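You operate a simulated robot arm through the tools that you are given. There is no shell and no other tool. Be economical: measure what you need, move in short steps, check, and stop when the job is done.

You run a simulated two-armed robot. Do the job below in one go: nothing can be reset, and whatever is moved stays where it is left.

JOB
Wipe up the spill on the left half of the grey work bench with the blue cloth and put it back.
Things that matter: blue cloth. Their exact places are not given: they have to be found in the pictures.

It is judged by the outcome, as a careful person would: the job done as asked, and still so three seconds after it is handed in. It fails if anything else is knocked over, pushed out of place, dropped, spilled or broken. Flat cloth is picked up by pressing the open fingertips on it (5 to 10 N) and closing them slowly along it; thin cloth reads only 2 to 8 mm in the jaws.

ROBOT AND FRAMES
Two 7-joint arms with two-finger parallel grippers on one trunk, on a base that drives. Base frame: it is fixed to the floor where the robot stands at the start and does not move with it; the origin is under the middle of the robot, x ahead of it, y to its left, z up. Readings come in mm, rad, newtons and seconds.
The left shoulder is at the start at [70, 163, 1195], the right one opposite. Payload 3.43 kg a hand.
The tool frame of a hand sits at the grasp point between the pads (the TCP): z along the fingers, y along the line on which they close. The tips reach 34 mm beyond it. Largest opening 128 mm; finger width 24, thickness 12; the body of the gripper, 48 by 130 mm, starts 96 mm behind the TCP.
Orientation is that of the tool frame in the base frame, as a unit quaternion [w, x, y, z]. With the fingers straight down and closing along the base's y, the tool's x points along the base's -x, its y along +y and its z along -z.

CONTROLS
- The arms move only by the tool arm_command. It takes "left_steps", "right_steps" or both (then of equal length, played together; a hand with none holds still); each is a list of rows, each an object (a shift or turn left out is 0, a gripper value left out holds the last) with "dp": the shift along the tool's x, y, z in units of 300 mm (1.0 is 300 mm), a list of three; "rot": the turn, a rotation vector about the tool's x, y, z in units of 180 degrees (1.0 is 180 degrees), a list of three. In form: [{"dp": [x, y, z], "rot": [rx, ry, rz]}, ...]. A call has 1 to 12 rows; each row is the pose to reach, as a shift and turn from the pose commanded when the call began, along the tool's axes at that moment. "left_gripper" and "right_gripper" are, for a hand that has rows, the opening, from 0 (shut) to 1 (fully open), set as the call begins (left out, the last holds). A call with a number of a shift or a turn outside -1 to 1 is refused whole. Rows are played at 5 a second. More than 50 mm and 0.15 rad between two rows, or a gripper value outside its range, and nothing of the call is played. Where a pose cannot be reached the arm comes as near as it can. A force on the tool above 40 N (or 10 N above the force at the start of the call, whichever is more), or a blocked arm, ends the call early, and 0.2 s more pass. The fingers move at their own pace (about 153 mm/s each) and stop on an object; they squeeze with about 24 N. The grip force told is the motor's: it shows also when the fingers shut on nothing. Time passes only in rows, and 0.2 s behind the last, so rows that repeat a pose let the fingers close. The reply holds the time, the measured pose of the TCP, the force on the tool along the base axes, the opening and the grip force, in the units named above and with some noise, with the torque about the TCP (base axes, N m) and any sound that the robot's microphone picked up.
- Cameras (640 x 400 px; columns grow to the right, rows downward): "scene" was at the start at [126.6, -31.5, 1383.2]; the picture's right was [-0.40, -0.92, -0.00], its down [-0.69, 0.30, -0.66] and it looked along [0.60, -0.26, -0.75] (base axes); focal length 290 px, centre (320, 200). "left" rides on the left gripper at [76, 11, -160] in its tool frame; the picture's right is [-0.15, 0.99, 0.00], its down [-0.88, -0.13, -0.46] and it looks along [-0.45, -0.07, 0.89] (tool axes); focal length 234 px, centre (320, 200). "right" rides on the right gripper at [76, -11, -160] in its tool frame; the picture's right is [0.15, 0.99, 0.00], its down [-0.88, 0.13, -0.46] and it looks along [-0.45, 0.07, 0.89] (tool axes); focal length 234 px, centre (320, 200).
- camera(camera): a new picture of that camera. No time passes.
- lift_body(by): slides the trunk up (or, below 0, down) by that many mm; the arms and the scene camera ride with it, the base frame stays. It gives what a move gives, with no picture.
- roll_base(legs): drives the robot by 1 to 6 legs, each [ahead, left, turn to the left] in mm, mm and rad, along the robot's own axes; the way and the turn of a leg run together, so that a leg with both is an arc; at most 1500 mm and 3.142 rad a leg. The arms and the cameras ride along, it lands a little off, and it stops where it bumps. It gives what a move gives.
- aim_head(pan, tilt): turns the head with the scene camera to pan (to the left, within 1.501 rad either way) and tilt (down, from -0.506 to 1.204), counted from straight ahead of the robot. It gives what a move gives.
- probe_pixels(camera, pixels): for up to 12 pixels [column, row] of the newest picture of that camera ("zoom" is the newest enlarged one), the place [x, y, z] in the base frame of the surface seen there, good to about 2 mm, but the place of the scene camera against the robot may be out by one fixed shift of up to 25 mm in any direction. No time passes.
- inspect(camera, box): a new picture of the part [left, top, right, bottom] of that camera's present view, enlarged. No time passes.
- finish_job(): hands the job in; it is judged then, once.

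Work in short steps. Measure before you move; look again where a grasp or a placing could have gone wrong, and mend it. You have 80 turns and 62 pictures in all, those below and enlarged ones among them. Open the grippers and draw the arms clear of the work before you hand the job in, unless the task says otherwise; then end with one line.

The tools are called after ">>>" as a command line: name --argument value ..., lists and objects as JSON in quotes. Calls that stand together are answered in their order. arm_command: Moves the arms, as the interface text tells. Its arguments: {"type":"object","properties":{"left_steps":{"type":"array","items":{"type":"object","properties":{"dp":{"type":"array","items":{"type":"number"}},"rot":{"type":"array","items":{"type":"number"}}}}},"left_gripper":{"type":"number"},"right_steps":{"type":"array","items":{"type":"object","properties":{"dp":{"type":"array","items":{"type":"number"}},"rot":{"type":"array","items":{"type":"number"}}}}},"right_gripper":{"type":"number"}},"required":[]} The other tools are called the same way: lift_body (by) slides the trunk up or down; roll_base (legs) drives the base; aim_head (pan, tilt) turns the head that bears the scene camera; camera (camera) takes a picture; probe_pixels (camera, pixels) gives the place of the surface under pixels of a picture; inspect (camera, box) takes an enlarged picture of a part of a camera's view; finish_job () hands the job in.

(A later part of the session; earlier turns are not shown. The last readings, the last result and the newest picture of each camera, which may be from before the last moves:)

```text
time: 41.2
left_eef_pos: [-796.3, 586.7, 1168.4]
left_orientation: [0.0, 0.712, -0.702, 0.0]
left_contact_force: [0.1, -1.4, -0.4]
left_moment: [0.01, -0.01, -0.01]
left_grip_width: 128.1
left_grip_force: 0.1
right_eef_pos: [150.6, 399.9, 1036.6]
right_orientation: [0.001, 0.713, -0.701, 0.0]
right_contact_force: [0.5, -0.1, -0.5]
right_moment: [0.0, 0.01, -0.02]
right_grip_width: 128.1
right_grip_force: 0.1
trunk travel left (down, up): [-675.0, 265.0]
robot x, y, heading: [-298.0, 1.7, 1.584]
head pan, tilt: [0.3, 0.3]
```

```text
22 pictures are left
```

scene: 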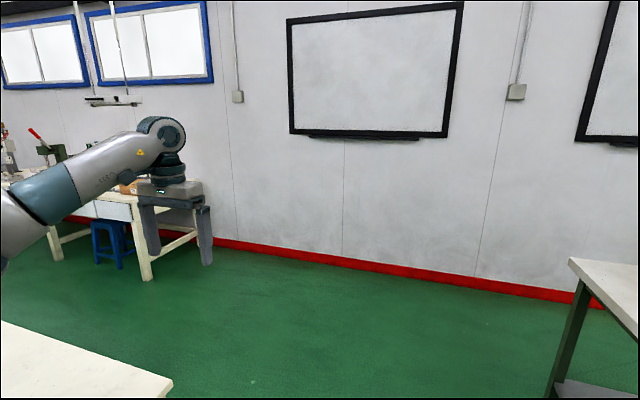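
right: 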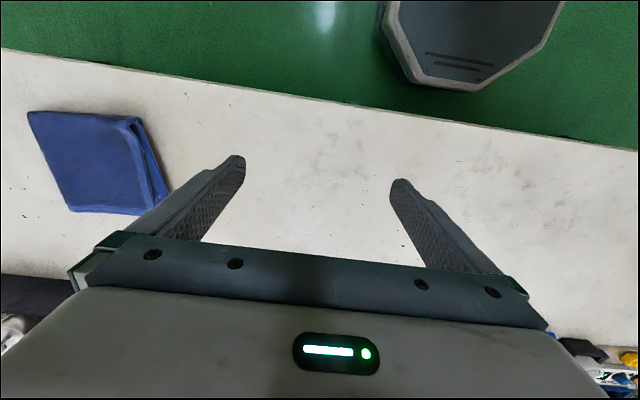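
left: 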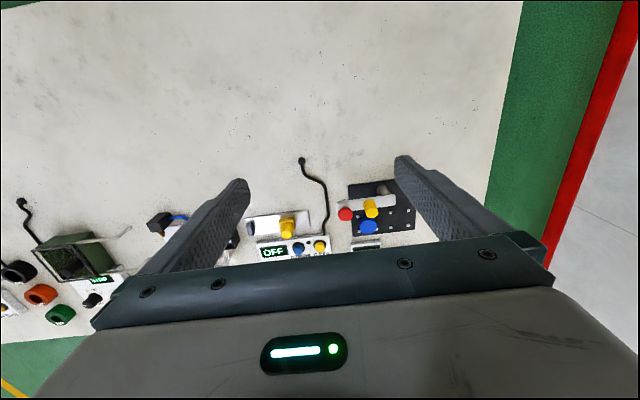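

The other tables are cream, so the bench with the cloth is the grey one. I go back facing it at y≈450 and probe the left half more finely, including the strip behind the devices, before concluding that only one puddle exists.

>>> roll_base --legs '[[0, 0, -1.585], [0, 450, 0], [290, 0, 0]]'

>>> aim_head --pan 0.0 --tilt 0.75

>>> camera --camera "scene"

```text
time: 49.3
left_eef_pos: [567.3, 958.3, 1169.3]
left_orientation: [0.0, -0.014, 1.0, 0.0]
left_contact_force: [-0.2, 0.0, 1.2]
left_moment: [0.04, 0.01, 0.0]
left_grip_width: 128.3
left_grip_force: 0.1
right_eef_pos: [391.9, 9.7, 1036.8]
right_orientation: [0.0, -0.015, 1.0, 0.0]
right_contact_force: [0.4, 0.0, 0.2]
right_moment: [-0.03, 0.0, -0.01]
right_grip_width: 127.9
right_grip_force: 0.1
trunk travel left (down, up): [-675.0, 265.0]
robot x, y, heading: [-11.6, 451.0, 0.025]
head pan, tilt: [0.3, 0.3]
```

```text
time: 50.2
left_eef_pos: [567.7, 959.6, 1167.7]
left_orientation: [0.0, -0.014, 1.0, 0.0]
left_contact_force: [-0.2, 0.3, 0.1]
left_moment: [-0.02, 0.0, 0.0]
left_grip_width: 127.9
left_grip_force: 0.0
right_eef_pos: [391.8, 8.6, 1036.7]
right_orientation: [-0.001, -0.014, 1.0, -0.001]
right_contact_force: [-0.4, 0.2, 0.3]
right_moment: [-0.02, 0.0, 0.02]
right_grip_width: 127.9
right_grip_force: 0.1
trunk travel left (down, up): [-675.0, 265.0]
robot x, y, heading: [-12.0, 452.3, 0.025]
head pan, tilt: [0.0, 0.75]
```

```text
21 pictures are left
```

scene: 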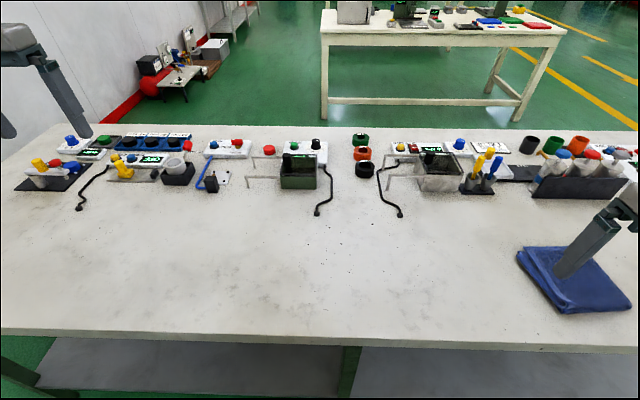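

I probe a fine grid over the front strip and some points of the back strip (row ~133).

>>> probe_pixels --camera "scene" --pixels '[[220, 132], [265, 132], [330, 132], [345, 145], [385, 132], [300, 131], [230, 145], [340, 170], [110, 200], [140, 200], [170, 200], [230, 200]]'

>>> probe_pixels --camera "scene" --pixels '[[40, 215], [70, 225], [100, 215], [130, 225], [160, 215], [190, 225], [220, 215], [250, 225], [280, 215], [310, 225], [340, 215], [370, 225]]'

>>> probe_pixels --camera "scene" --pixels '[[40, 250], [70, 240], [100, 250], [130, 240], [160, 250], [190, 240], [220, 250], [250, 240], [280, 250], [310, 240], [340, 250], [370, 240]]'

>>> probe_pixels --camera "scene" --pixels '[[40, 270], [70, 280], [100, 270], [130, 280], [160, 270], [190, 280], [220, 270], [250, 280], [280, 270], [310, 280], [340, 270], [370, 280]]'

>>> probe_pixels --camera "scene" --pixels '[[40, 310], [70, 300], [100, 310], [130, 300], [160, 310], [190, 300], [220, 310], [250, 300], [280, 310], [310, 300], [340, 310], [370, 300]]'

>>> probe_pixels --camera "scene" --pixels '[[400, 235], [400, 260], [400, 285], [400, 310], [430, 220], [430, 250], [430, 275], [430, 300], [460, 235], [460, 265], [460, 295], [490, 240]]'

>>> probe_pixels --camera "scene" --pixels '[[490, 270], [490, 300], [510, 225], [280, 195], [250, 195], [340, 190], [365, 195], [420, 205], [460, 205], [300, 195], [200, 200], [130, 195]]'

```text
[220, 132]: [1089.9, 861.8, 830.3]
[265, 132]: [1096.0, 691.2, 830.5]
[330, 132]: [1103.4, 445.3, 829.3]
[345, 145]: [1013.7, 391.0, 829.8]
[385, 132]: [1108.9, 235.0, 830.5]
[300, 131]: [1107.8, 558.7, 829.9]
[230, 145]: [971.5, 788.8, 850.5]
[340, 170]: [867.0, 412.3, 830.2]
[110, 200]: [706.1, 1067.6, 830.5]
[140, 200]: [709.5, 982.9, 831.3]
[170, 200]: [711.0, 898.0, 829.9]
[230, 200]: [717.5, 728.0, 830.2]
```

```text
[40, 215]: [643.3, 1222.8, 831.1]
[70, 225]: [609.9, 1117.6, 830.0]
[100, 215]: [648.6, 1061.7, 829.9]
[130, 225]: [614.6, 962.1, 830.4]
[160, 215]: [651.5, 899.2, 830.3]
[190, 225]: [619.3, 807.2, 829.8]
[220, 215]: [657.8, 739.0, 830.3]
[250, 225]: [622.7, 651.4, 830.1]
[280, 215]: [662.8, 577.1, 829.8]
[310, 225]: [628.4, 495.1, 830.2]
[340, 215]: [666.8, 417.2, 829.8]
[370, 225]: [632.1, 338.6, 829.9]
```

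```text
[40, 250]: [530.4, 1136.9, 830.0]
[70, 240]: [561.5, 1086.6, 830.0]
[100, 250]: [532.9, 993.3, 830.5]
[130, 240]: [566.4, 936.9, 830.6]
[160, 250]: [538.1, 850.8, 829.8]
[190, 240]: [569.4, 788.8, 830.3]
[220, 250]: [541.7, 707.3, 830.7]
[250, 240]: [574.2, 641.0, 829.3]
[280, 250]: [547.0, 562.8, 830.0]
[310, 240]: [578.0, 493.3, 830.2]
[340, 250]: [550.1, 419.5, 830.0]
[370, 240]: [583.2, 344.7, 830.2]
```

```text
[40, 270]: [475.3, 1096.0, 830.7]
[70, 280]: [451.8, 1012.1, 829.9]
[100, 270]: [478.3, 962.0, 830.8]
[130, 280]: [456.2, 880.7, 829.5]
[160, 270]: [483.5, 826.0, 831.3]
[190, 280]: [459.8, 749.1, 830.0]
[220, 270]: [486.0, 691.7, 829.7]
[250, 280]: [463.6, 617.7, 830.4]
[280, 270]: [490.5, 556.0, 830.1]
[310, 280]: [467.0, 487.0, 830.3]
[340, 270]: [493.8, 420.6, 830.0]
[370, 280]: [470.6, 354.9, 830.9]
```

```text
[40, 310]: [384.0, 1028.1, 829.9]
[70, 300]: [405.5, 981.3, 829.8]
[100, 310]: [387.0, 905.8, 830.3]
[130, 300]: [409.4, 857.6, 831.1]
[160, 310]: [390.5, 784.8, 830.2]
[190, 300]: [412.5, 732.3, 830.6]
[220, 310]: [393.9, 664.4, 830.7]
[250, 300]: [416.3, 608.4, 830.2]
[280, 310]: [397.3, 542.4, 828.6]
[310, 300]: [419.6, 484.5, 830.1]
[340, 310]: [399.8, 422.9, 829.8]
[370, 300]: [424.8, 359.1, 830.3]
```

```text
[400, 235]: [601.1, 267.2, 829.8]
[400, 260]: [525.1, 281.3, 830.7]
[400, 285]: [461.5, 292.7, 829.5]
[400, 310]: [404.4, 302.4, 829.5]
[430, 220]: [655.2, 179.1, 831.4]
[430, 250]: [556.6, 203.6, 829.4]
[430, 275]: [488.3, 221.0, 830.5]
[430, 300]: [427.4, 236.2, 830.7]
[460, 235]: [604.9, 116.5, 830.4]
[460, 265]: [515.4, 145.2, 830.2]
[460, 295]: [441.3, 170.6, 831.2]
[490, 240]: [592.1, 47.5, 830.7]
```

```text
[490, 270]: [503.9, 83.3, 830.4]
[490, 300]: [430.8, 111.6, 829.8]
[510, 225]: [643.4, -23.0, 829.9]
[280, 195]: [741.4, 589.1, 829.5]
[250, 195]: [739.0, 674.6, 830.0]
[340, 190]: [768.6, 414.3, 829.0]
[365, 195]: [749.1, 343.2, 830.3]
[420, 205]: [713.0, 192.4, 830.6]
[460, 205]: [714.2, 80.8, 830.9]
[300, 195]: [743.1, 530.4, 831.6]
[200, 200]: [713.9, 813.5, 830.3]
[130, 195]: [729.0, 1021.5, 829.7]
```

The left half is definitely flat everywhere; the only spill on this bench is the clear puddle at about (505,-603), so that must be the one meant. I drive to y≈-220 so the right hand can reach both cloth and puddle.

>>> roll_base --legs '[[0, 0, -0.025], [5, -672, 0]]'

>>> aim_head --pan 0.0 --tilt 1.0

>>> camera --camera "scene"

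```text
time: 54.3
left_eef_pos: [587.1, 274.7, 1168.9]
left_orientation: [-0.001, -0.002, 1.0, 0.0]
left_contact_force: [-0.9, 0.0, -0.7]
left_moment: [0.03, 0.03, 0.02]
left_grip_width: 128.0
left_grip_force: 0.0
right_eef_pos: [387.8, -670.5, 1035.8]
right_orientation: [-0.001, -0.002, 1.0, 0.0]
right_contact_force: [-0.5, -0.9, -0.2]
right_moment: [0.01, -0.04, 0.0]
right_grip_width: 128.0
right_grip_force: 0.0
trunk travel left (down, up): [-675.0, 265.0]
robot x, y, heading: [-8.6, -219.0, 0.003]
head pan, tilt: [0.0, 0.75]
```

```text
time: 55.0
left_eef_pos: [587.2, 274.4, 1168.6]
left_orientation: [0.0, -0.002, 1.0, -0.001]
left_contact_force: [-0.8, 0.1, 0.1]
left_moment: [-0.02, 0.0, -0.02]
left_grip_width: 128.1
left_grip_force: 0.0
right_eef_pos: [389.0, -671.2, 1037.8]
right_orientation: [0.001, -0.001, 1.0, 0.001]
right_contact_force: [0.3, 1.1, 0.1]
right_moment: [0.05, 0.01, 0.01]
right_grip_width: 127.8
right_grip_force: 0.1
trunk travel left (down, up): [-675.0, 265.0]
robot x, y, heading: [-6.9, -219.1, -0.001]
head pan, tilt: [0.0, 1.0]
```

```text
20 pictures are left
```

scene: 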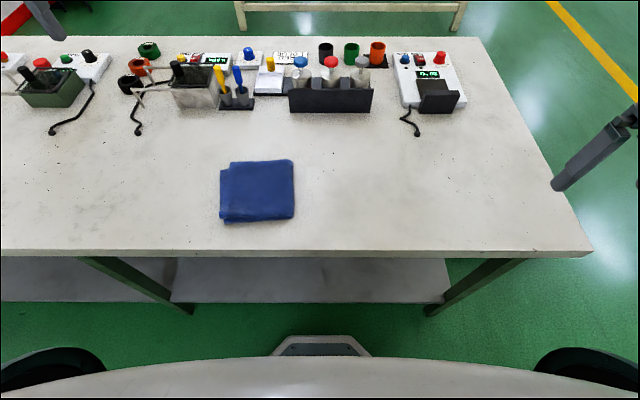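

I map the puddle outline by height around pixel (490,185), and the cloth corners.

>>> probe_pixels --camera "scene" --pixels '[[455, 185], [463, 185], [471, 185], [479, 185], [487, 185], [495, 185], [503, 185], [511, 185], [519, 185], [483, 155], [483, 162], [483, 169]]'

>>> probe_pixels --camera "scene" --pixels '[[483, 176], [483, 192], [483, 199], [483, 206], [483, 213], [495, 169], [495, 176], [495, 192], [495, 199], [495, 206], [471, 176], [471, 195]]'

>>> probe_pixels --camera "scene" --pixels '[[232, 163], [292, 161], [293, 213], [228, 217], [222, 170], [222, 218], [260, 190], [245, 190], [280, 190], [260, 170], [260, 210], [230, 190]]'

>>> inspect --camera "scene" --box '[200, 145, 310, 235]'

```text
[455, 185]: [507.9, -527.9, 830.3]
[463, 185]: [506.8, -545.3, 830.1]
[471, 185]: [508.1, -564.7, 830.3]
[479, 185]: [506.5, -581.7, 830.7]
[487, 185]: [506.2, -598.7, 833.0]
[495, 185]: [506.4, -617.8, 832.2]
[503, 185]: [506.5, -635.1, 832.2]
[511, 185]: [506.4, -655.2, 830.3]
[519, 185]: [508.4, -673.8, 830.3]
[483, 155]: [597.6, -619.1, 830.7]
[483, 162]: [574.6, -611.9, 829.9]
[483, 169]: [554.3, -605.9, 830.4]
```

```text
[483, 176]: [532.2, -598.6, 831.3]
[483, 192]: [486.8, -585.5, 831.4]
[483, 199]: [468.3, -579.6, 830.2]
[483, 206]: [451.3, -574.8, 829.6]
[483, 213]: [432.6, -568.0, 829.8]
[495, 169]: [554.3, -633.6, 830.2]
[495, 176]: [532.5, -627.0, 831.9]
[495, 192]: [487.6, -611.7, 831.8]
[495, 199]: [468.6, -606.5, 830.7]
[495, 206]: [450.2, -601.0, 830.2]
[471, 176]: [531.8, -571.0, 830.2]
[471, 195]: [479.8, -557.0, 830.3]
```

```text
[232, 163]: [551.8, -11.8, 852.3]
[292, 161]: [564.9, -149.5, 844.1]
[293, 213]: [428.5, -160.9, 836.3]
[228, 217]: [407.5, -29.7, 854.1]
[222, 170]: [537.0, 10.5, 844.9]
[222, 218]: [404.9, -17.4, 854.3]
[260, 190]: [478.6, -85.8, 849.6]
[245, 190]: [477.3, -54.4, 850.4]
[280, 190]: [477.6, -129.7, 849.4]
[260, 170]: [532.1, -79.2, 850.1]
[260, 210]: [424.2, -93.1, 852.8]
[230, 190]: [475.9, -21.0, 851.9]
```

```text
4.44 times, centred on (255, 190) of scene
```

zoom: 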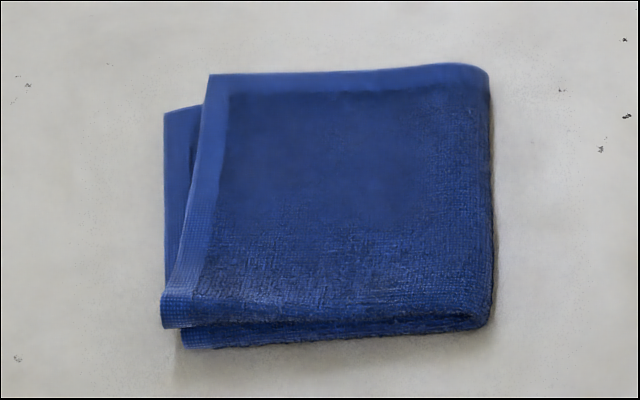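

Puddle (scene readings): centre about (508,-614), roughly 70 mm across; cloth about 150×145 mm, 20 mm thick, centre about (480,-78). I move the right hand above the cloth to measure it with the wrist camera.

>>> arm_command --right_steps '[{"dp": [-0.02, 0.16, 0]}, {"dp": [-0.05, 0.32, 0]}, {"dp": [-0.08, 0.48, 0]}, {"dp": [-0.1, 0.64, 0]}, {"dp": [-0.12, 0.8, 0]}, {"dp": [-0.15, 0.96, 0]}]'

>>> arm_command --right_steps '[{"dp": [-0.02, 0.16, 0]}, {"dp": [-0.03, 0.32, 0]}, {"dp": [-0.04, 0.48, 0]}, {"dp": [-0.04, 0.64, 0]}, {"dp": [-0.04, 0.8, 0]}, {"dp": [-0.04, 0.96, 0]}]'

>>> camera --camera "right"

```text
time: 56.4
left_eef_pos: [590.3, 276.3, 1167.7]
left_orientation: [-0.002, -0.002, 1.0, 0.0]
left_contact_force: [0.1, 0.1, -0.7]
left_moment: [0.0, 0.03, 0.0]
left_grip_width: 128.0
left_grip_force: 0.0
right_eef_pos: [435.2, -382.5, 1037.8]
right_orientation: [-0.002, -0.001, 1.0, -0.001]
right_contact_force: [0.4, 0.0, 0.4]
right_moment: [-0.01, 0.05, 0.0]
right_grip_width: 128.2
right_grip_force: 0.0
trunk travel left (down, up): [-675.0, 265.0]
robot x, y, heading: [-8.2, -216.2, 0.003]
head pan, tilt: [0.0, 1.0]
```

```text
time: 57.8
left_eef_pos: [588.4, 275.4, 1168.3]
left_orientation: [0.0, -0.002, 1.0, -0.001]
left_contact_force: [0.3, -0.3, -0.7]
left_moment: [-0.01, 0.01, -0.02]
left_grip_width: 128.0
left_grip_force: 0.0
right_eef_pos: [418.1, -330.0, 1055.8]
right_orientation: [-0.002, -0.002, 1.0, 0.0]
right_contact_force: [0.8, -0.1, -0.6]
right_moment: [-0.04, 0.03, 0.0]
right_grip_width: 127.8
right_grip_force: 0.1
right hand out of reach, approached as far as the arm can: row 2, 3, 4, 5, 6
trunk travel left (down, up): [-675.0, 265.0]
robot x, y, heading: [-6.2, -213.6, 0.006]
head pan, tilt: [0.0, 1.0]
```

```text
18 pictures are left
```

right: 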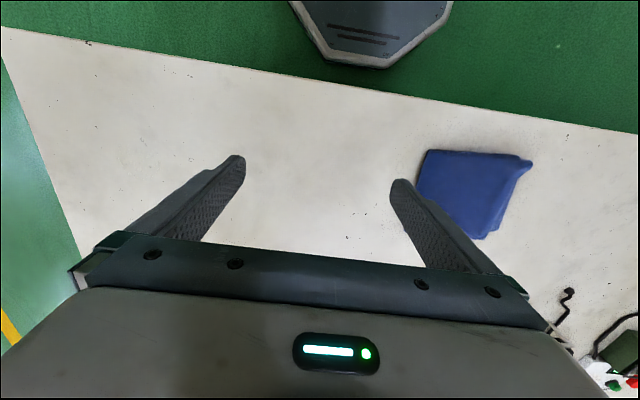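

The right arm doesn't reach left of centre. I drive 320 mm left so the cloth lies ahead of the right shoulder.

>>> roll_base --legs '[[8, 320, 0]]'

>>> camera --camera "right"

```text
time: 60.0
left_eef_pos: [595.2, 594.7, 1169.0]
left_orientation: [0.0, -0.001, 1.0, 0.0]
left_contact_force: [0.3, 0.0, 0.6]
left_moment: [0.02, 0.04, -0.02]
left_grip_width: 128.1
left_grip_force: 0.1
right_eef_pos: [424.7, -8.5, 1057.0]
right_orientation: [-0.001, -0.001, 1.0, 0.001]
right_contact_force: [-0.6, 0.2, -0.6]
right_moment: [0.01, 0.01, 0.01]
right_grip_width: 128.0
right_grip_force: 0.1
trunk travel left (down, up): [-675.0, 265.0]
robot x, y, heading: [-0.9, 104.1, 0.001]
head pan, tilt: [0.0, 1.0]
```

```text
17 pictures are left
```

right: 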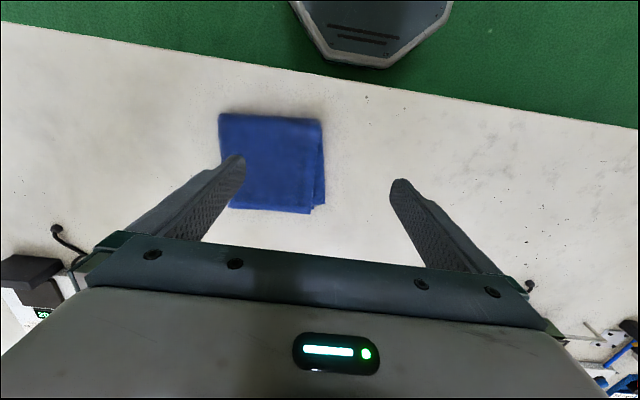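

The wrist camera sees the cloth at (270,160). I probe its corners and the bench here.

>>> probe_pixels --camera "right" --pixels '[[222, 116], [318, 124], [318, 203], [308, 211], [285, 205], [270, 160], [300, 160], [225, 140], [270, 118], [355, 160], [245, 165]]'

>>> probe_pixels --camera "scene" --pixels '[[260, 190]]'

```text
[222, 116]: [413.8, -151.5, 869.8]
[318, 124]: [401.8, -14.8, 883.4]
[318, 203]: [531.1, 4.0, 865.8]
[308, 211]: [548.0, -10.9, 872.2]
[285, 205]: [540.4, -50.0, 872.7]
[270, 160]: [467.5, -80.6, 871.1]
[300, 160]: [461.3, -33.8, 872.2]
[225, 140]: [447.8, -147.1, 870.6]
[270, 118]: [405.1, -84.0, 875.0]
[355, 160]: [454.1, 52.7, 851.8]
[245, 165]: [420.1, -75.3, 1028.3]
```

```text
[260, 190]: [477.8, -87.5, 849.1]
```

The wrist camera puts the bench at about z 852 and the cloth top at 871 with centre near (475,-78). I come down over its centre to z≈930 with the jaws at 75 mm, then feel for contact.

>>> arm_command --right_steps '[{"dp": [-0.08, -0.12, 0.0]}, {"dp": [-0.168, -0.232, 0.05]}, {"dp": [-0.168, -0.232, 0.2]}, {"dp": [-0.168, -0.232, 0.35]}, {"dp": [-0.168, -0.232, 0.42]}]' --right_gripper 0.6

>>> camera --camera "right"

>>> probe_pixels --camera "right" --pixels '[[320, 120], [320, 150], [320, 100], [450, 120], [200, 100]]'

```text
time: 61.2
left_eef_pos: [595.7, 593.2, 1169.8]
left_orientation: [0.0, 0.0, 1.0, 0.0]
left_contact_force: [0.7, 0.2, 0.8]
left_moment: [-0.02, 0.01, -0.02]
left_grip_width: 128.2
left_grip_force: 0.1
right_eef_pos: [476.0, -81.5, 930.9]
right_orientation: [0.0, -0.001, 1.0, 0.001]
right_contact_force: [0.8, -0.3, 1.0]
right_moment: [0.03, -0.01, 0.03]
right_grip_width: 76.6
right_grip_force: 0.0
trunk travel left (down, up): [-675.0, 265.0]
robot x, y, heading: [0.6, 100.4, -0.002]
head pan, tilt: [0.0, 1.0]
```

```text
16 pictures are left
```

right: 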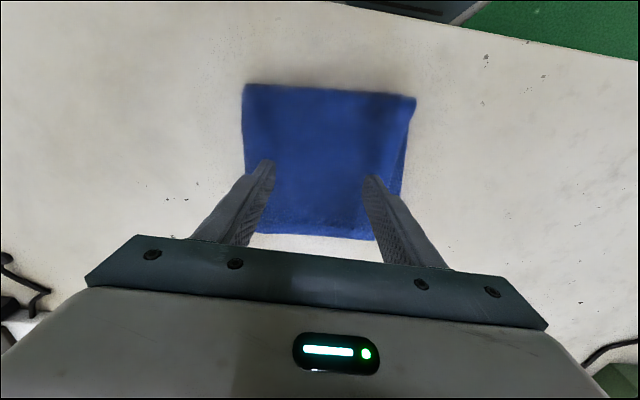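

```text
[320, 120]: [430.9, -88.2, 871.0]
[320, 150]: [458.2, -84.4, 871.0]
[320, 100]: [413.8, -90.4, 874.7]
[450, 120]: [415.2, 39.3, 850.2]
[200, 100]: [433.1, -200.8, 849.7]
```

Both fingertips are over the cloth, about 26 mm above it. I lower 30 mm in small steps and read the force.

>>> arm_command --right_steps '[{"dp": [0, 0, 0.05]}, {"dp": [0, 0, 0.08]}, {"dp": [0, 0, 0.09]}, {"dp": [0, 0, 0.1]}]'

```text
time: 62.2
left_eef_pos: [595.5, 594.9, 1169.6]
left_orientation: [0.001, -0.001, 1.0, 0.0]
left_contact_force: [0.0, 0.5, -0.7]
left_moment: [0.02, 0.01, -0.01]
left_grip_width: 127.7
left_grip_force: 0.1
right_eef_pos: [474.1, -78.3, 901.3]
right_orientation: [-0.001, -0.001, 1.0, 0.001]
right_contact_force: [-0.8, -1.4, 2.0]
right_moment: [-0.02, 0.0, 0.01]
right_grip_width: 76.7
right_grip_force: 0.2
trunk travel left (down, up): [-675.0, 265.0]
robot x, y, heading: [0.5, 104.0, 0.004]
head pan, tilt: [0.0, 1.0]
```

Force is just starting (2 N). I go down a few mm more.

>>> arm_command --right_steps '[{"dp": [0, 0, 0.01]}, {"dp": [0, 0, 0.02]}]'

```text
time: 62.8
left_eef_pos: [593.6, 595.3, 1171.2]
left_orientation: [0.001, -0.001, 1.0, 0.0]
left_contact_force: [-0.4, 0.1, 0.2]
left_moment: [0.01, 0.0, -0.03]
left_grip_width: 128.1
left_grip_force: 0.1
right_eef_pos: [474.0, -78.2, 895.9]
right_orientation: [0.001, -0.002, 1.0, -0.001]
right_contact_force: [0.2, -2.2, 10.6]
right_moment: [-0.06, -0.01, -0.03]
right_grip_width: 76.1
right_grip_force: 0.0
trunk travel left (down, up): [-675.0, 265.0]
robot x, y, heading: [1.5, 103.1, 0.004]
head pan, tilt: [0.0, 1.0]
```

10.6 N: I ease off 1 mm and start closing slowly.

>>> arm_command --right_steps '[{"dp": [0, 0, -0.003]}]' --right_gripper 0.48

>>> arm_command --right_steps '[{"dp": [0, 0, 0]}]' --right_gripper 0.36

>>> arm_command --right_steps '[{"dp": [0, 0, 0]}]' --right_gripper 0.24

>>> arm_command --right_steps '[{"dp": [0, 0, 0]}]' --right_gripper 0.12

>>> arm_command --right_steps '[{"dp": [0, 0, 0]}, {"dp": [0, 0, 0]}]' --right_gripper 0.0

```text
time: 63.2
left_eef_pos: [593.3, 595.3, 1168.7]
left_orientation: [0.0, -0.001, 1.0, -0.001]
left_contact_force: [-0.4, 1.0, 0.7]
left_moment: [0.01, 0.01, -0.04]
left_grip_width: 127.9
left_grip_force: 0.1
right_eef_pos: [474.3, -77.3, 896.6]
right_orientation: [0.0, -0.002, 1.0, 0.0]
right_contact_force: [1.9, 0.1, 9.7]
right_moment: [0.01, -0.06, 0.02]
right_grip_width: 60.5
right_grip_force: 0.1
trunk travel left (down, up): [-675.0, 265.0]
robot x, y, heading: [2.1, 102.9, -0.001]
head pan, tilt: [0.0, 1.0]
```

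```text
time: 63.6
left_eef_pos: [594.2, 594.0, 1169.1]
left_orientation: [0.0, -0.001, 1.0, -0.001]
left_contact_force: [0.5, 0.1, -0.5]
left_moment: [0.04, -0.03, 0.01]
left_grip_width: 128.0
left_grip_force: 0.1
right_eef_pos: [474.3, -79.0, 895.5]
right_orientation: [0.0, -0.001, 1.0, 0.0]
right_contact_force: [0.5, 0.3, 9.9]
right_moment: [0.0, 0.0, -0.03]
right_grip_width: 45.3
right_grip_force: 0.0
trunk travel left (down, up): [-675.0, 265.0]
robot x, y, heading: [1.6, 106.5, 0.006]
head pan, tilt: [0.0, 1.0]
```

```text
time: 64.0
left_eef_pos: [594.2, 594.6, 1168.8]
left_orientation: [0.001, -0.001, 1.0, -0.001]
left_contact_force: [-0.1, 0.3, 0.2]
left_moment: [0.01, -0.01, -0.01]
left_grip_width: 128.0
left_grip_force: 0.1
right_eef_pos: [473.0, -78.1, 896.1]
right_orientation: [0.0, -0.001, 1.0, 0.0]
right_contact_force: [-0.5, 0.5, 9.8]
right_moment: [0.05, 0.03, 0.0]
right_grip_width: 30.4
right_grip_force: 0.0
trunk travel left (down, up): [-675.0, 265.0]
robot x, y, heading: [-0.0, 105.5, -0.0]
head pan, tilt: [0.0, 1.0]
```

```text
time: 64.4
left_eef_pos: [594.2, 595.6, 1170.2]
left_orientation: [0.001, -0.001, 1.0, -0.001]
left_contact_force: [0.3, 0.5, -0.1]
left_moment: [0.0, 0.04, -0.02]
left_grip_width: 128.1
left_grip_force: 0.0
right_eef_pos: [474.1, -78.2, 895.9]
right_orientation: [-0.001, -0.001, 1.0, 0.0]
right_contact_force: [-0.5, -0.1, 8.7]
right_moment: [0.0, 0.0, -0.01]
right_grip_width: 16.7
right_grip_force: 23.6
trunk travel left (down, up): [-675.0, 265.0]
robot x, y, heading: [4.8, 106.6, 0.004]
head pan, tilt: [0.0, 1.0]
```

```text
time: 65.0
left_eef_pos: [594.8, 595.8, 1168.9]
left_orientation: [0.0, -0.002, 1.0, -0.001]
left_contact_force: [-0.2, -0.5, -0.9]
left_moment: [0.0, -0.02, 0.0]
left_grip_width: 127.9
left_grip_force: 0.2
right_eef_pos: [474.2, -78.0, 896.0]
right_orientation: [0.0, 0.0, 1.0, 0.0]
right_contact_force: [-0.2, 0.6, 8.7]
right_moment: [-0.01, 0.03, -0.03]
right_grip_width: 16.4
right_grip_force: 24.1
trunk travel left (down, up): [-675.0, 265.0]
robot x, y, heading: [-1.3, 102.7, 0.001]
head pan, tilt: [0.0, 1.0]
```

The jaws stopped at 16 mm with 24 N: cloth is held. I lift 100 mm and look.

>>> arm_command --right_steps '[{"dp": [0, 0, -0.05]}, {"dp": [0, 0, -0.12]}, {"dp": [0, 0, -0.22]}, {"dp": [0, 0, -0.33]}, {"dp": [0, 0, -0.33]}]'

>>> camera --camera "scene"

>>> camera --camera "right"

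```text
time: 66.2
left_eef_pos: [595.3, 595.3, 1169.0]
left_orientation: [0.0, 0.0, 1.0, 0.0]
left_contact_force: [-0.3, -1.0, 0.5]
left_moment: [0.0, 0.01, -0.03]
left_grip_width: 127.9
left_grip_force: 0.0
right_eef_pos: [475.0, -80.9, 995.1]
right_orientation: [-0.001, 0.0, 1.0, 0.0]
right_contact_force: [1.1, 0.5, -0.7]
right_moment: [0.0, 0.02, 0.03]
right_grip_width: 15.6
right_grip_force: 24.2
trunk travel left (down, up): [-675.0, 265.0]
robot x, y, heading: [-1.7, 100.6, 0.002]
head pan, tilt: [0.0, 1.0]
```

```text
15 pictures are left
```

scene: 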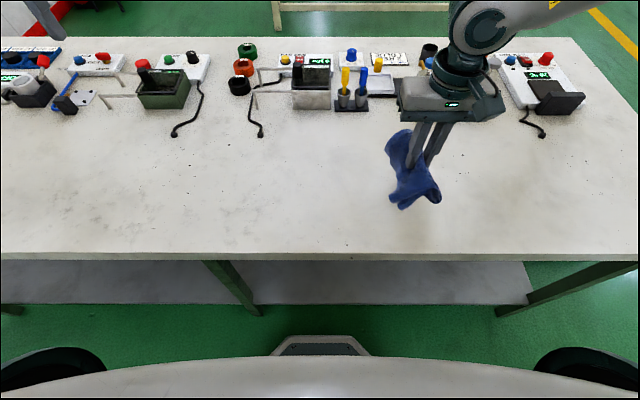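

```text
14 pictures are left
```

right: 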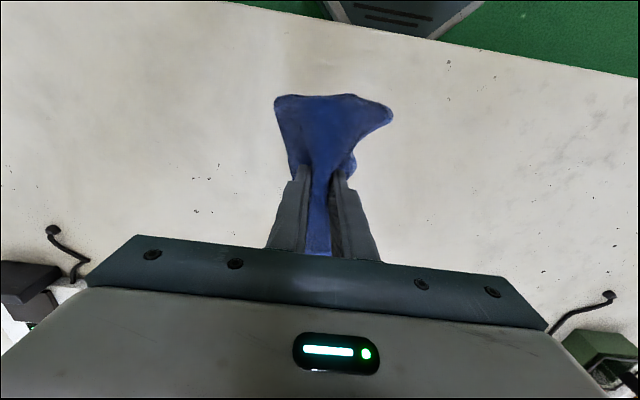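

The cloth is held and came up whole; nothing else moved. I drive 430 mm right to bring the hand beside the puddle.

>>> roll_base --legs '[[0, -430, 0]]'

>>> camera --camera "right"

>>> camera --camera "scene"

```text
time: 68.8
left_eef_pos: [594.3, 175.4, 1168.7]
left_orientation: [0.0, -0.003, 1.0, 0.0]
left_contact_force: [-0.3, 0.0, -0.5]
left_moment: [-0.03, -0.03, 0.01]
left_grip_width: 128.1
left_grip_force: 0.0
right_eef_pos: [477.4, -500.1, 994.7]
right_orientation: [0.0, -0.004, 1.0, 0.0]
right_contact_force: [-0.6, -0.3, 0.2]
right_moment: [0.0, 0.01, -0.01]
right_grip_width: 15.8
right_grip_force: 23.4
trunk travel left (down, up): [-675.0, 265.0]
robot x, y, heading: [-2.6, -318.6, 0.008]
head pan, tilt: [0.0, 1.0]
```

```text
13 pictures are left
```

right: 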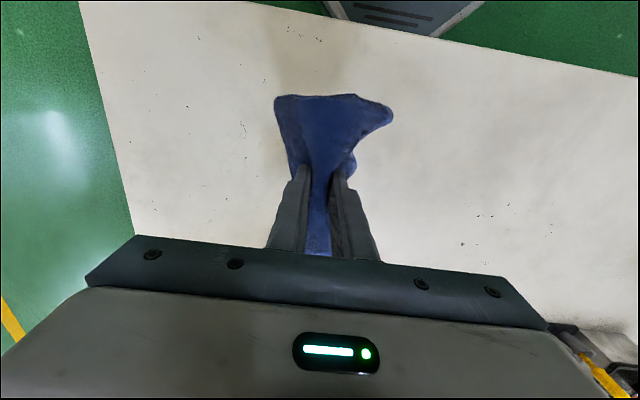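

```text
12 pictures are left
```

scene: 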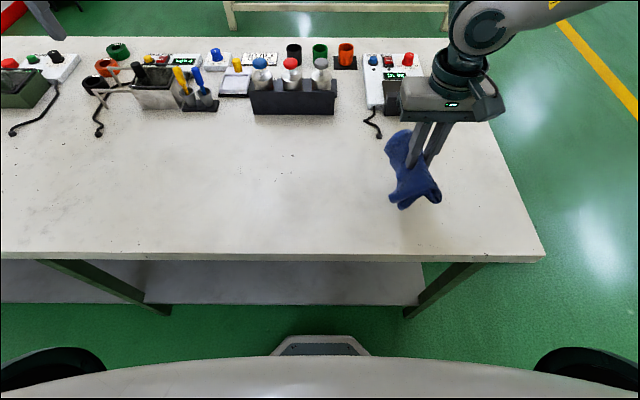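

I locate the puddle with wrist-camera heights left of the fingers.

>>> probe_pixels --camera "right" --pixels '[[180, 150], [200, 150], [220, 150], [240, 150], [260, 150], [180, 175], [200, 175], [220, 175], [240, 175], [260, 175], [160, 175], [160, 150]]'

>>> probe_pixels --camera "right" --pixels '[[180, 200], [200, 200], [220, 200], [240, 200], [260, 200], [180, 225], [200, 225], [220, 225], [240, 225], [200, 125], [220, 125], [240, 125]]'

>>> inspect --camera "right" --box '[120, 90, 300, 250]'

```text
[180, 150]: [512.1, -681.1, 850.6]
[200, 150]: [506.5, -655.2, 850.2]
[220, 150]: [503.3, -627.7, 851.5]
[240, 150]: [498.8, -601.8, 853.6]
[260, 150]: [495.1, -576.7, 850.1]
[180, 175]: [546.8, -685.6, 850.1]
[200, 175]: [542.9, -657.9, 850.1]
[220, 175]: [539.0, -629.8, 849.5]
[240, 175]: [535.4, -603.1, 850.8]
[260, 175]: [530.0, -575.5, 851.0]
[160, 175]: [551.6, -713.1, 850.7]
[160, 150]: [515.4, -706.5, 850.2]
```

```text
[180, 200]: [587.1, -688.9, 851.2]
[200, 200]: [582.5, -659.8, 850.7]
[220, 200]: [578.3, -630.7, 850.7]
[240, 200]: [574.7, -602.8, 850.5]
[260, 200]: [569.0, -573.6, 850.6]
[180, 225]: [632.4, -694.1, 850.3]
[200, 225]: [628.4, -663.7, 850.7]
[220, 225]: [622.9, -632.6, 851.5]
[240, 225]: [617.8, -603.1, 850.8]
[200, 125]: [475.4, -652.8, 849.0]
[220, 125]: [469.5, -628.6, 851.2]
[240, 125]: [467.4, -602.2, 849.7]
```

```text
2.50 times, centred on (210, 170) of right
```

zoom: 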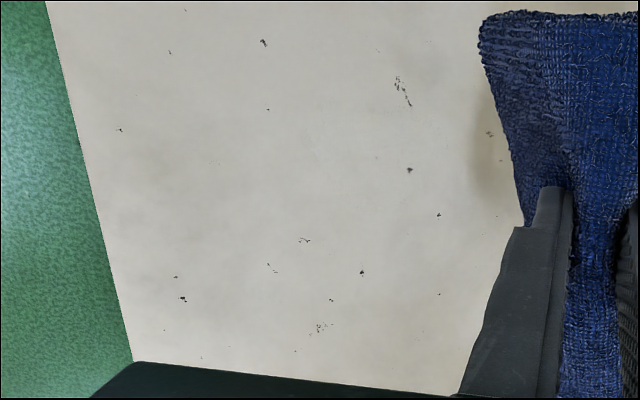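

Puddle signal at (498.8,-601.8): 853.6. I refine its outline with a denser grid.

>>> probe_pixels --camera "right" --pixels '[[210, 150], [215, 150], [225, 150], [230, 150], [235, 150], [245, 150], [250, 150], [255, 150], [235, 135], [235, 142], [235, 158], [235, 165]]'

>>> probe_pixels --camera "right" --pixels '[[225, 135], [225, 142], [225, 158], [225, 165], [245, 135], [245, 142], [245, 158], [245, 165], [235, 128], [235, 171], [215, 140], [215, 160]]'

```text
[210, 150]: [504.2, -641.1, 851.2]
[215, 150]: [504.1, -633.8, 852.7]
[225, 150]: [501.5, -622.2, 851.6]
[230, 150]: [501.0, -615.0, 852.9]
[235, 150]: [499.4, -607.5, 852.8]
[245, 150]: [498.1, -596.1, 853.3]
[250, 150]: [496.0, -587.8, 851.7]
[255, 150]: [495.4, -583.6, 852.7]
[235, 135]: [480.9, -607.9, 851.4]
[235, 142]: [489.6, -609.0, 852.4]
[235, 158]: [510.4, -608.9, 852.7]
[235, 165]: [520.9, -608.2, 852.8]
```

```text
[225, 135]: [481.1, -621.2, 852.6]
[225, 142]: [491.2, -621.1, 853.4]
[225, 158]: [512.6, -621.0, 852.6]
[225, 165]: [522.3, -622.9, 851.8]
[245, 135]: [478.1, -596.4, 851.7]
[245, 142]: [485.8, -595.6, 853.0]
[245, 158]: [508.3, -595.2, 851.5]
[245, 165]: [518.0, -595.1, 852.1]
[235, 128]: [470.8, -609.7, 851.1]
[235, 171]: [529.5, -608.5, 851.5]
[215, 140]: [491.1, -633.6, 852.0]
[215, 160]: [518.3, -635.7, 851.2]
```

Puddle spans about x 476–528, y −642…−580. I bring the cloth to its near corner (475,-572) and lower to 15 mm tip height.

>>> arm_command --right_steps '[{"dp": [0.005, -0.12, 0.0]}, {"dp": [0.008, -0.24, 0.0]}, {"dp": [0.008, -0.24, 0.12]}, {"dp": [0.008, -0.24, 0.24]}, {"dp": [0.008, -0.24, 0.317]}]'

>>> arm_command --right_steps '[{"dp": [0, 0, 0.01]}, {"dp": [0, 0, 0.02]}]'

```text
time: 70.0
left_eef_pos: [594.6, 175.7, 1170.2]
left_orientation: [-0.001, -0.003, 1.0, 0.0]
left_contact_force: [0.5, 0.1, 0.5]
left_moment: [0.01, 0.01, 0.01]
left_grip_width: 128.0
left_grip_force: 0.0
right_eef_pos: [476.5, -570.5, 900.3]
right_orientation: [0.0, -0.004, 1.0, 0.001]
right_contact_force: [0.1, -0.3, 9.6]
right_moment: [-0.02, -0.03, 0.0]
right_grip_width: 15.7
right_grip_force: 23.8
trunk travel left (down, up): [-675.0, 265.0]
robot x, y, heading: [2.8, -316.4, 0.009]
head pan, tilt: [0.0, 1.0]
```

```text
time: 70.7
left_eef_pos: [592.4, 175.4, 1169.8]
left_orientation: [0.001, -0.003, 1.0, -0.002]
left_contact_force: [0.4, -0.5, 0.5]
left_moment: [-0.01, -0.02, 0.0]
left_grip_width: 127.6
left_grip_force: 0.0
right_eef_pos: [476.9, -568.0, 898.3]
right_orientation: [0.006, -0.005, 1.0, 0.001]
right_contact_force: [-5.9, -1.2, 31.7]
right_moment: [0.06, 0.1, 0.0]
right_grip_width: 15.5
right_grip_force: 24.5
trunk travel left (down, up): [-675.0, 265.0]
robot x, y, heading: [4.0, -323.9, 0.008]
head pan, tilt: [0.0, 1.0]
stopped in row 2 (right hand): the force on the tool passed its limit (the readings are from after the stop); the commanded pose is now the measured one
```

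That last bit pressed too hard (32 N), so I raise 2.5 mm (about 10 N) and wipe in lanes across the puddle.

>>> arm_command --right_steps '[{"dp": [0, 0, -0.009]}, {"dp": [0, -0.14, -0.009]}, {"dp": [0, -0.273, -0.009]}, {"dp": [-0.05, -0.273, -0.009]}, {"dp": [-0.05, -0.14, -0.009]}, {"dp": [-0.05, 0, -0.009]}, {"dp": [-0.1, 0, -0.009]}, {"dp": [-0.1, -0.14, -0.009]}, {"dp": [-0.1, -0.273, -0.009]}, {"dp": [-0.15, -0.273, -0.009]}, {"dp": [-0.15, -0.14, -0.009]}, {"dp": [-0.15, 0, -0.009]}]'

```text
time: 73.3
left_eef_pos: [594.5, 176.4, 1169.8]
left_orientation: [0.001, -0.004, 1.0, 0.0]
left_contact_force: [-0.2, 1.5, -0.2]
left_moment: [-0.02, 0.01, -0.02]
left_grip_width: 128.2
left_grip_force: 0.0
right_eef_pos: [521.5, -570.3, 899.2]
right_orientation: [0.003, -0.003, 1.0, 0.0]
right_contact_force: [-0.4, -4.0, 18.4]
right_moment: [-0.12, 0.03, 0.02]
right_grip_width: 15.8
right_grip_force: 23.7
trunk travel left (down, up): [-675.0, 265.0]
robot x, y, heading: [-1.2, -318.4, 0.006]
head pan, tilt: [0.0, 1.0]
```

All lanes ran (18 N, grip kept). I do the last lane and return passes back through the middle at slightly lower pressure.

>>> arm_command --right_steps '[{"dp": [-0.05, 0, -0.003]}, {"dp": [-0.05, -0.14, -0.003]}, {"dp": [-0.05, -0.28, -0.003]}, {"dp": [0.02, -0.28, -0.003]}, {"dp": [0.02, -0.14, -0.003]}, {"dp": [0.02, 0, -0.003]}, {"dp": [0.075, 0, -0.003]}, {"dp": [0.075, -0.14, -0.003]}, {"dp": [0.075, -0.28, -0.003]}, {"dp": [0.13, -0.28, -0.003]}, {"dp": [0.13, -0.14, -0.003]}, {"dp": [0.13, 0.0, -0.003]}]'

>>> arm_command --right_steps '[{"dp": [0, 0.05, -0.05]}, {"dp": [0, 0.12, -0.2]}, {"dp": [0, 0.2, -0.32]}]'

>>> camera --camera "right"

>>> probe_pixels --camera "right" --pixels '[[235, 150], [225, 150], [245, 150], [235, 142], [235, 158], [235, 165], [225, 142], [225, 158], [245, 142], [245, 158], [235, 172], [225, 135]]'

```text
time: 75.9
left_eef_pos: [593.8, 177.1, 1169.3]
left_orientation: [0.0, -0.003, 1.0, -0.001]
left_contact_force: [-0.1, 0.1, 0.6]
left_moment: [-0.03, 0.03, 0.0]
left_grip_width: 128.0
left_grip_force: 0.1
right_eef_pos: [484.5, -571.9, 899.6]
right_orientation: [0.003, -0.003, 1.0, -0.001]
right_contact_force: [2.2, -5.7, 18.4]
right_moment: [-0.23, -0.06, 0.0]
right_grip_width: 15.9
right_grip_force: 24.3
trunk travel left (down, up): [-675.0, 265.0]
robot x, y, heading: [1.3, -320.9, 0.008]
head pan, tilt: [0.0, 1.0]
```

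```text
time: 76.7
left_eef_pos: [594.3, 175.1, 1169.1]
left_orientation: [-0.001, -0.004, 1.0, -0.001]
left_contact_force: [-0.3, 1.2, 0.0]
left_moment: [0.01, 0.0, 0.01]
left_grip_width: 127.8
left_grip_force: 0.0
right_eef_pos: [484.9, -514.5, 992.7]
right_orientation: [0.002, -0.004, 1.0, 0.0]
right_contact_force: [-0.1, -0.2, -0.1]
right_moment: [0.01, 0.01, 0.03]
right_grip_width: 15.4
right_grip_force: 23.5
trunk travel left (down, up): [-675.0, 265.0]
robot x, y, heading: [2.0, -319.9, 0.006]
head pan, tilt: [0.0, 1.0]
```

```text
10 pictures are left
```

right: 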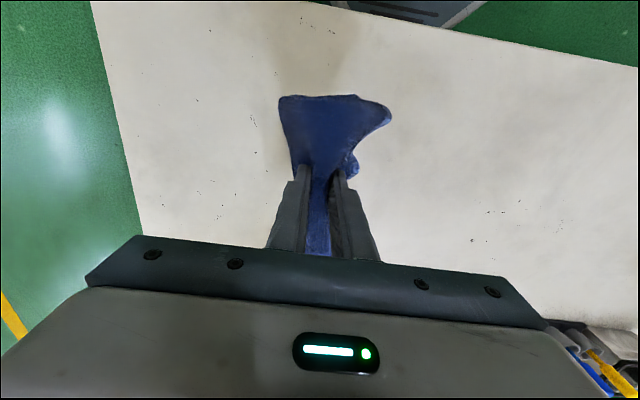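

```text
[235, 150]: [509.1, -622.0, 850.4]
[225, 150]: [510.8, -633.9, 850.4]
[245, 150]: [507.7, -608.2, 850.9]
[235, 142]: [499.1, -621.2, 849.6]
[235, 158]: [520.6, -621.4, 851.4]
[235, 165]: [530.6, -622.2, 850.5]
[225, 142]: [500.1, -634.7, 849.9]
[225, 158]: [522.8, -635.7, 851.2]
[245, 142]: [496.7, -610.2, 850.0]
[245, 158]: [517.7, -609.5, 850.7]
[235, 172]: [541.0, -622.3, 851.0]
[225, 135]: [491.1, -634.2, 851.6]
```

Heights are back to ~850.5: the film is gone there. I check the remaining edges (y −560…−600, x 470–540) too.

>>> probe_pixels --camera "right" --pixels '[[252, 128], [252, 136], [252, 145], [252, 155], [252, 165], [262, 128], [262, 140], [262, 155], [270, 140], [270, 155], [240, 128], [215, 145]]'

>>> probe_pixels --camera "right" --pixels '[[215, 135], [215, 155], [215, 165], [225, 170], [245, 170], [262, 165], [228, 128], [205, 150], [205, 160], [240, 120], [255, 120], [240, 165]]'

>>> inspect --camera "right" --box '[150, 80, 310, 200]'

```text
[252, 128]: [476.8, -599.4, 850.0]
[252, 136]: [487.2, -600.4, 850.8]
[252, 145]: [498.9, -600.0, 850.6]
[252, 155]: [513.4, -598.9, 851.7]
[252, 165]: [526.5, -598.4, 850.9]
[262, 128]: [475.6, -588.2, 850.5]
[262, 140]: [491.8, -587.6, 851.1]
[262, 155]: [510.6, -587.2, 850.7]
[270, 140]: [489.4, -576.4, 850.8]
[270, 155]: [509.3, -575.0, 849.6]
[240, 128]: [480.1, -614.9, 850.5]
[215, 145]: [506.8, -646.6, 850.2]
```

```text
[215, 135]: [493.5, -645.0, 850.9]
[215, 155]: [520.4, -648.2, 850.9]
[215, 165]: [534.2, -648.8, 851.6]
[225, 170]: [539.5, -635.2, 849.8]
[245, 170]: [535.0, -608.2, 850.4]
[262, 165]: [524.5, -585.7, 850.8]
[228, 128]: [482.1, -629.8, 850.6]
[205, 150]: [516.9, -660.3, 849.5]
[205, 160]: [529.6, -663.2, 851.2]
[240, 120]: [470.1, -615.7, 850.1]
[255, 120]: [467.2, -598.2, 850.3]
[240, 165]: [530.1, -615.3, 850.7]
```

```text
3.33 times, centred on (230, 140) of right
```

zoom: 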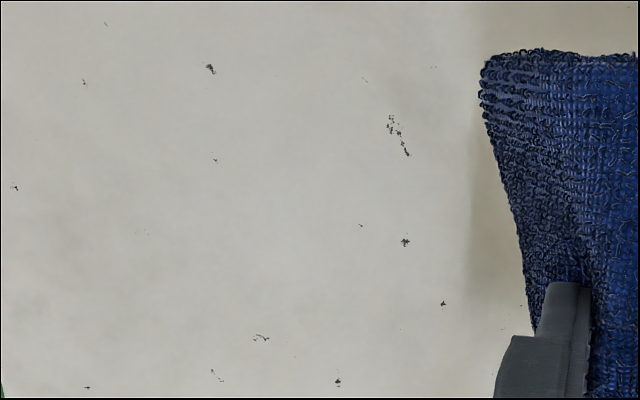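

The puddle is wiped. I drive back left so the hand is over the cloth's original place (474,-78).

>>> roll_base --legs '[[0, 435, 0]]'

```text
time: 79.4
left_eef_pos: [589.2, 612.2, 1169.5]
left_orientation: [0.0, -0.004, 1.0, 0.0]
left_contact_force: [-1.0, -0.9, 0.7]
left_moment: [0.01, 0.03, -0.01]
left_grip_width: 127.9
left_grip_force: 0.0
right_eef_pos: [482.7, -75.8, 993.1]
right_orientation: [0.002, -0.004, 1.0, 0.001]
right_contact_force: [-0.3, 0.4, -0.1]
right_moment: [0.02, 0.03, -0.01]
right_grip_width: 15.6
right_grip_force: 23.9
trunk travel left (down, up): [-675.0, 265.0]
robot x, y, heading: [-5.2, 120.1, 0.008]
head pan, tilt: [0.0, 1.0]
```

I shift 8 mm back, lower until the cloth touches (TCP ~900), then open.

>>> arm_command --right_steps '[{"dp": [0.028, -0.007, 0.1]}, {"dp": [0.028, -0.007, 0.2]}, {"dp": [0.028, -0.007, 0.28]}, {"dp": [0.028, -0.007, 0.31]}]'

>>> arm_command --right_steps '[{"dp": [0, 0, 0]}]' --right_gripper 0.3

>>> arm_command --right_steps '[{"dp": [0, 0, 0]}]' --right_gripper 0.6

>>> arm_command --right_steps '[{"dp": [0, 0, -0.01]}, {"dp": [0, 0, -0.1]}, {"dp": [0, 0, -0.25]}, {"dp": [0, 0, -0.4]}, {"dp": [0, 0, -0.5]}]'

>>> camera --camera "right"

>>> camera --camera "scene"

```text
time: 80.4
left_eef_pos: [588.5, 614.2, 1169.6]
left_orientation: [0.001, -0.004, 1.0, -0.001]
left_contact_force: [0.5, -0.4, -1.3]
left_moment: [0.01, -0.01, 0.01]
left_grip_width: 128.0
left_grip_force: 0.0
right_eef_pos: [473.7, -77.3, 902.4]
right_orientation: [0.004, -0.004, 1.0, 0.001]
right_contact_force: [-0.3, 1.3, 12.7]
right_moment: [0.05, -0.06, 0.01]
right_grip_width: 15.7
right_grip_force: 23.8
trunk travel left (down, up): [-675.0, 265.0]
robot x, y, heading: [0.2, 118.5, 0.008]
head pan, tilt: [0.0, 1.0]
```

```text
time: 80.8
left_eef_pos: [588.1, 613.7, 1169.1]
left_orientation: [0.0, -0.005, 1.0, -0.001]
left_contact_force: [-0.3, -0.7, 0.4]
left_moment: [0.01, 0.0, 0.0]
left_grip_width: 128.3
left_grip_force: 0.1
right_eef_pos: [473.0, -78.6, 902.1]
right_orientation: [0.003, -0.005, 1.0, 0.001]
right_contact_force: [-0.3, 0.4, 6.4]
right_moment: [0.04, -0.02, 0.02]
right_grip_width: 37.5
right_grip_force: 0.0
trunk travel left (down, up): [-675.0, 265.0]
robot x, y, heading: [-4.6, 116.2, 0.003]
head pan, tilt: [0.0, 1.0]
```

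```text
time: 81.2
left_eef_pos: [590.6, 612.1, 1169.5]
left_orientation: [-0.001, -0.004, 1.0, 0.0]
left_contact_force: [0.4, -0.3, 0.5]
left_moment: [-0.04, -0.02, -0.01]
left_grip_width: 127.9
left_grip_force: 0.0
right_eef_pos: [474.1, -77.8, 900.8]
right_orientation: [0.002, -0.004, 1.0, 0.0]
right_contact_force: [1.0, -0.5, 5.4]
right_moment: [0.06, 0.04, 0.0]
right_grip_width: 75.9
right_grip_force: 0.1
trunk travel left (down, up): [-675.0, 265.0]
robot x, y, heading: [-4.6, 115.8, 0.008]
head pan, tilt: [0.0, 1.0]
```

```text
time: 82.4
left_eef_pos: [588.6, 613.4, 1169.3]
left_orientation: [0.0, -0.004, 1.0, -0.001]
left_contact_force: [0.3, 0.0, -0.7]
left_moment: [0.02, -0.05, -0.01]
left_grip_width: 128.1
left_grip_force: 0.0
right_eef_pos: [474.6, -78.4, 1051.5]
right_orientation: [0.004, -0.005, 1.0, 0.0]
right_contact_force: [0.4, 0.4, -0.3]
right_moment: [0.01, -0.01, 0.02]
right_grip_width: 77.0
right_grip_force: 0.0
trunk travel left (down, up): [-675.0, 265.0]
robot x, y, heading: [-1.8, 116.2, 0.009]
head pan, tilt: [0.0, 1.0]
```

```text
8 pictures are left
```

right: 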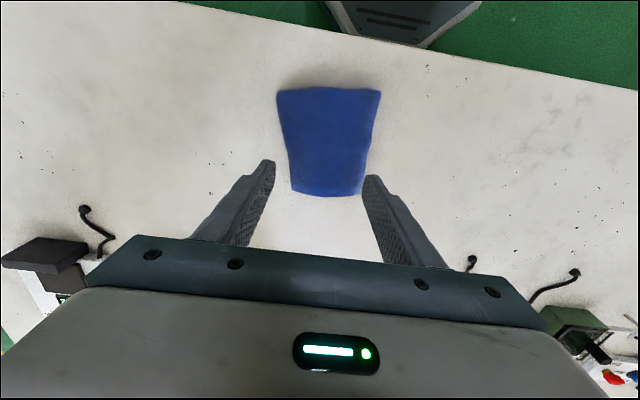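

```text
7 pictures are left
```

scene: 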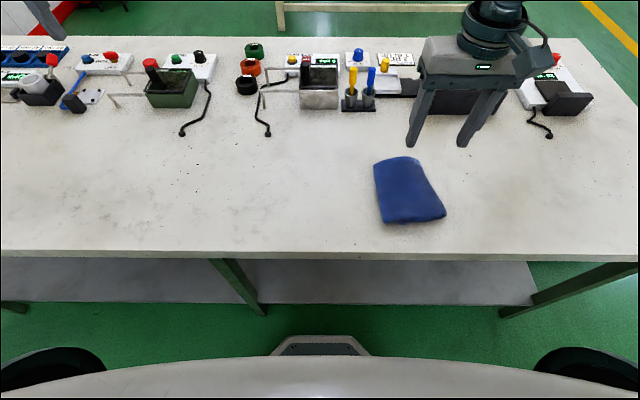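

The cloth lies flat at its original spot. I draw the right hand up and aside, open it, and confirm the cloth's position.

>>> probe_pixels --camera "right" --pixels '[[278, 92], [379, 92], [363, 192], [293, 190], [328, 140]]'

>>> arm_command --right_steps '[{"dp": [0, -0.1, -0.12]}, {"dp": [0.08, -0.2, -0.24]}, {"dp": [0.15, -0.34, -0.28]}, {"dp": [0.2, -0.49, -0.28]}, {"dp": [0.25, -0.64, -0.28]}, {"dp": [0.25, -0.8, -0.28]}]' --right_gripper 1.0

>>> aim_head --pan -0.412 --tilt 0.85

>>> camera --camera "scene"

```text
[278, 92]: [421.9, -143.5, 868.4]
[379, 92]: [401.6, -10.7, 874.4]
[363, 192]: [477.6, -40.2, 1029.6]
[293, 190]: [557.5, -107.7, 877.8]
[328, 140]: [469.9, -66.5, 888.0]
```

```text
refused: row 2 steps farther than a row can; nothing moved
```

```text
time: 83.2
left_eef_pos: [591.1, 612.6, 1169.2]
left_orientation: [0.001, -0.005, 1.0, 0.0]
left_contact_force: [0.4, 0.5, -0.1]
left_moment: [0.02, 0.01, -0.03]
left_grip_width: 128.0
left_grip_force: 0.2
right_eef_pos: [474.8, -79.1, 1051.3]
right_orientation: [0.003, -0.004, 1.0, 0.001]
right_contact_force: [0.5, -0.6, 0.1]
right_moment: [0.02, 0.0, -0.01]
right_grip_width: 77.1
right_grip_force: 0.1
trunk travel left (down, up): [-675.0, 265.0]
robot x, y, heading: [-4.0, 116.7, 0.01]
head pan, tilt: [-0.412, 0.85]
```

```text
6 pictures are left
```

scene: 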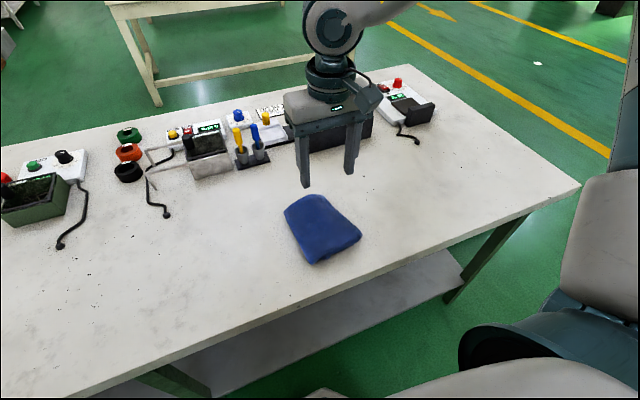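

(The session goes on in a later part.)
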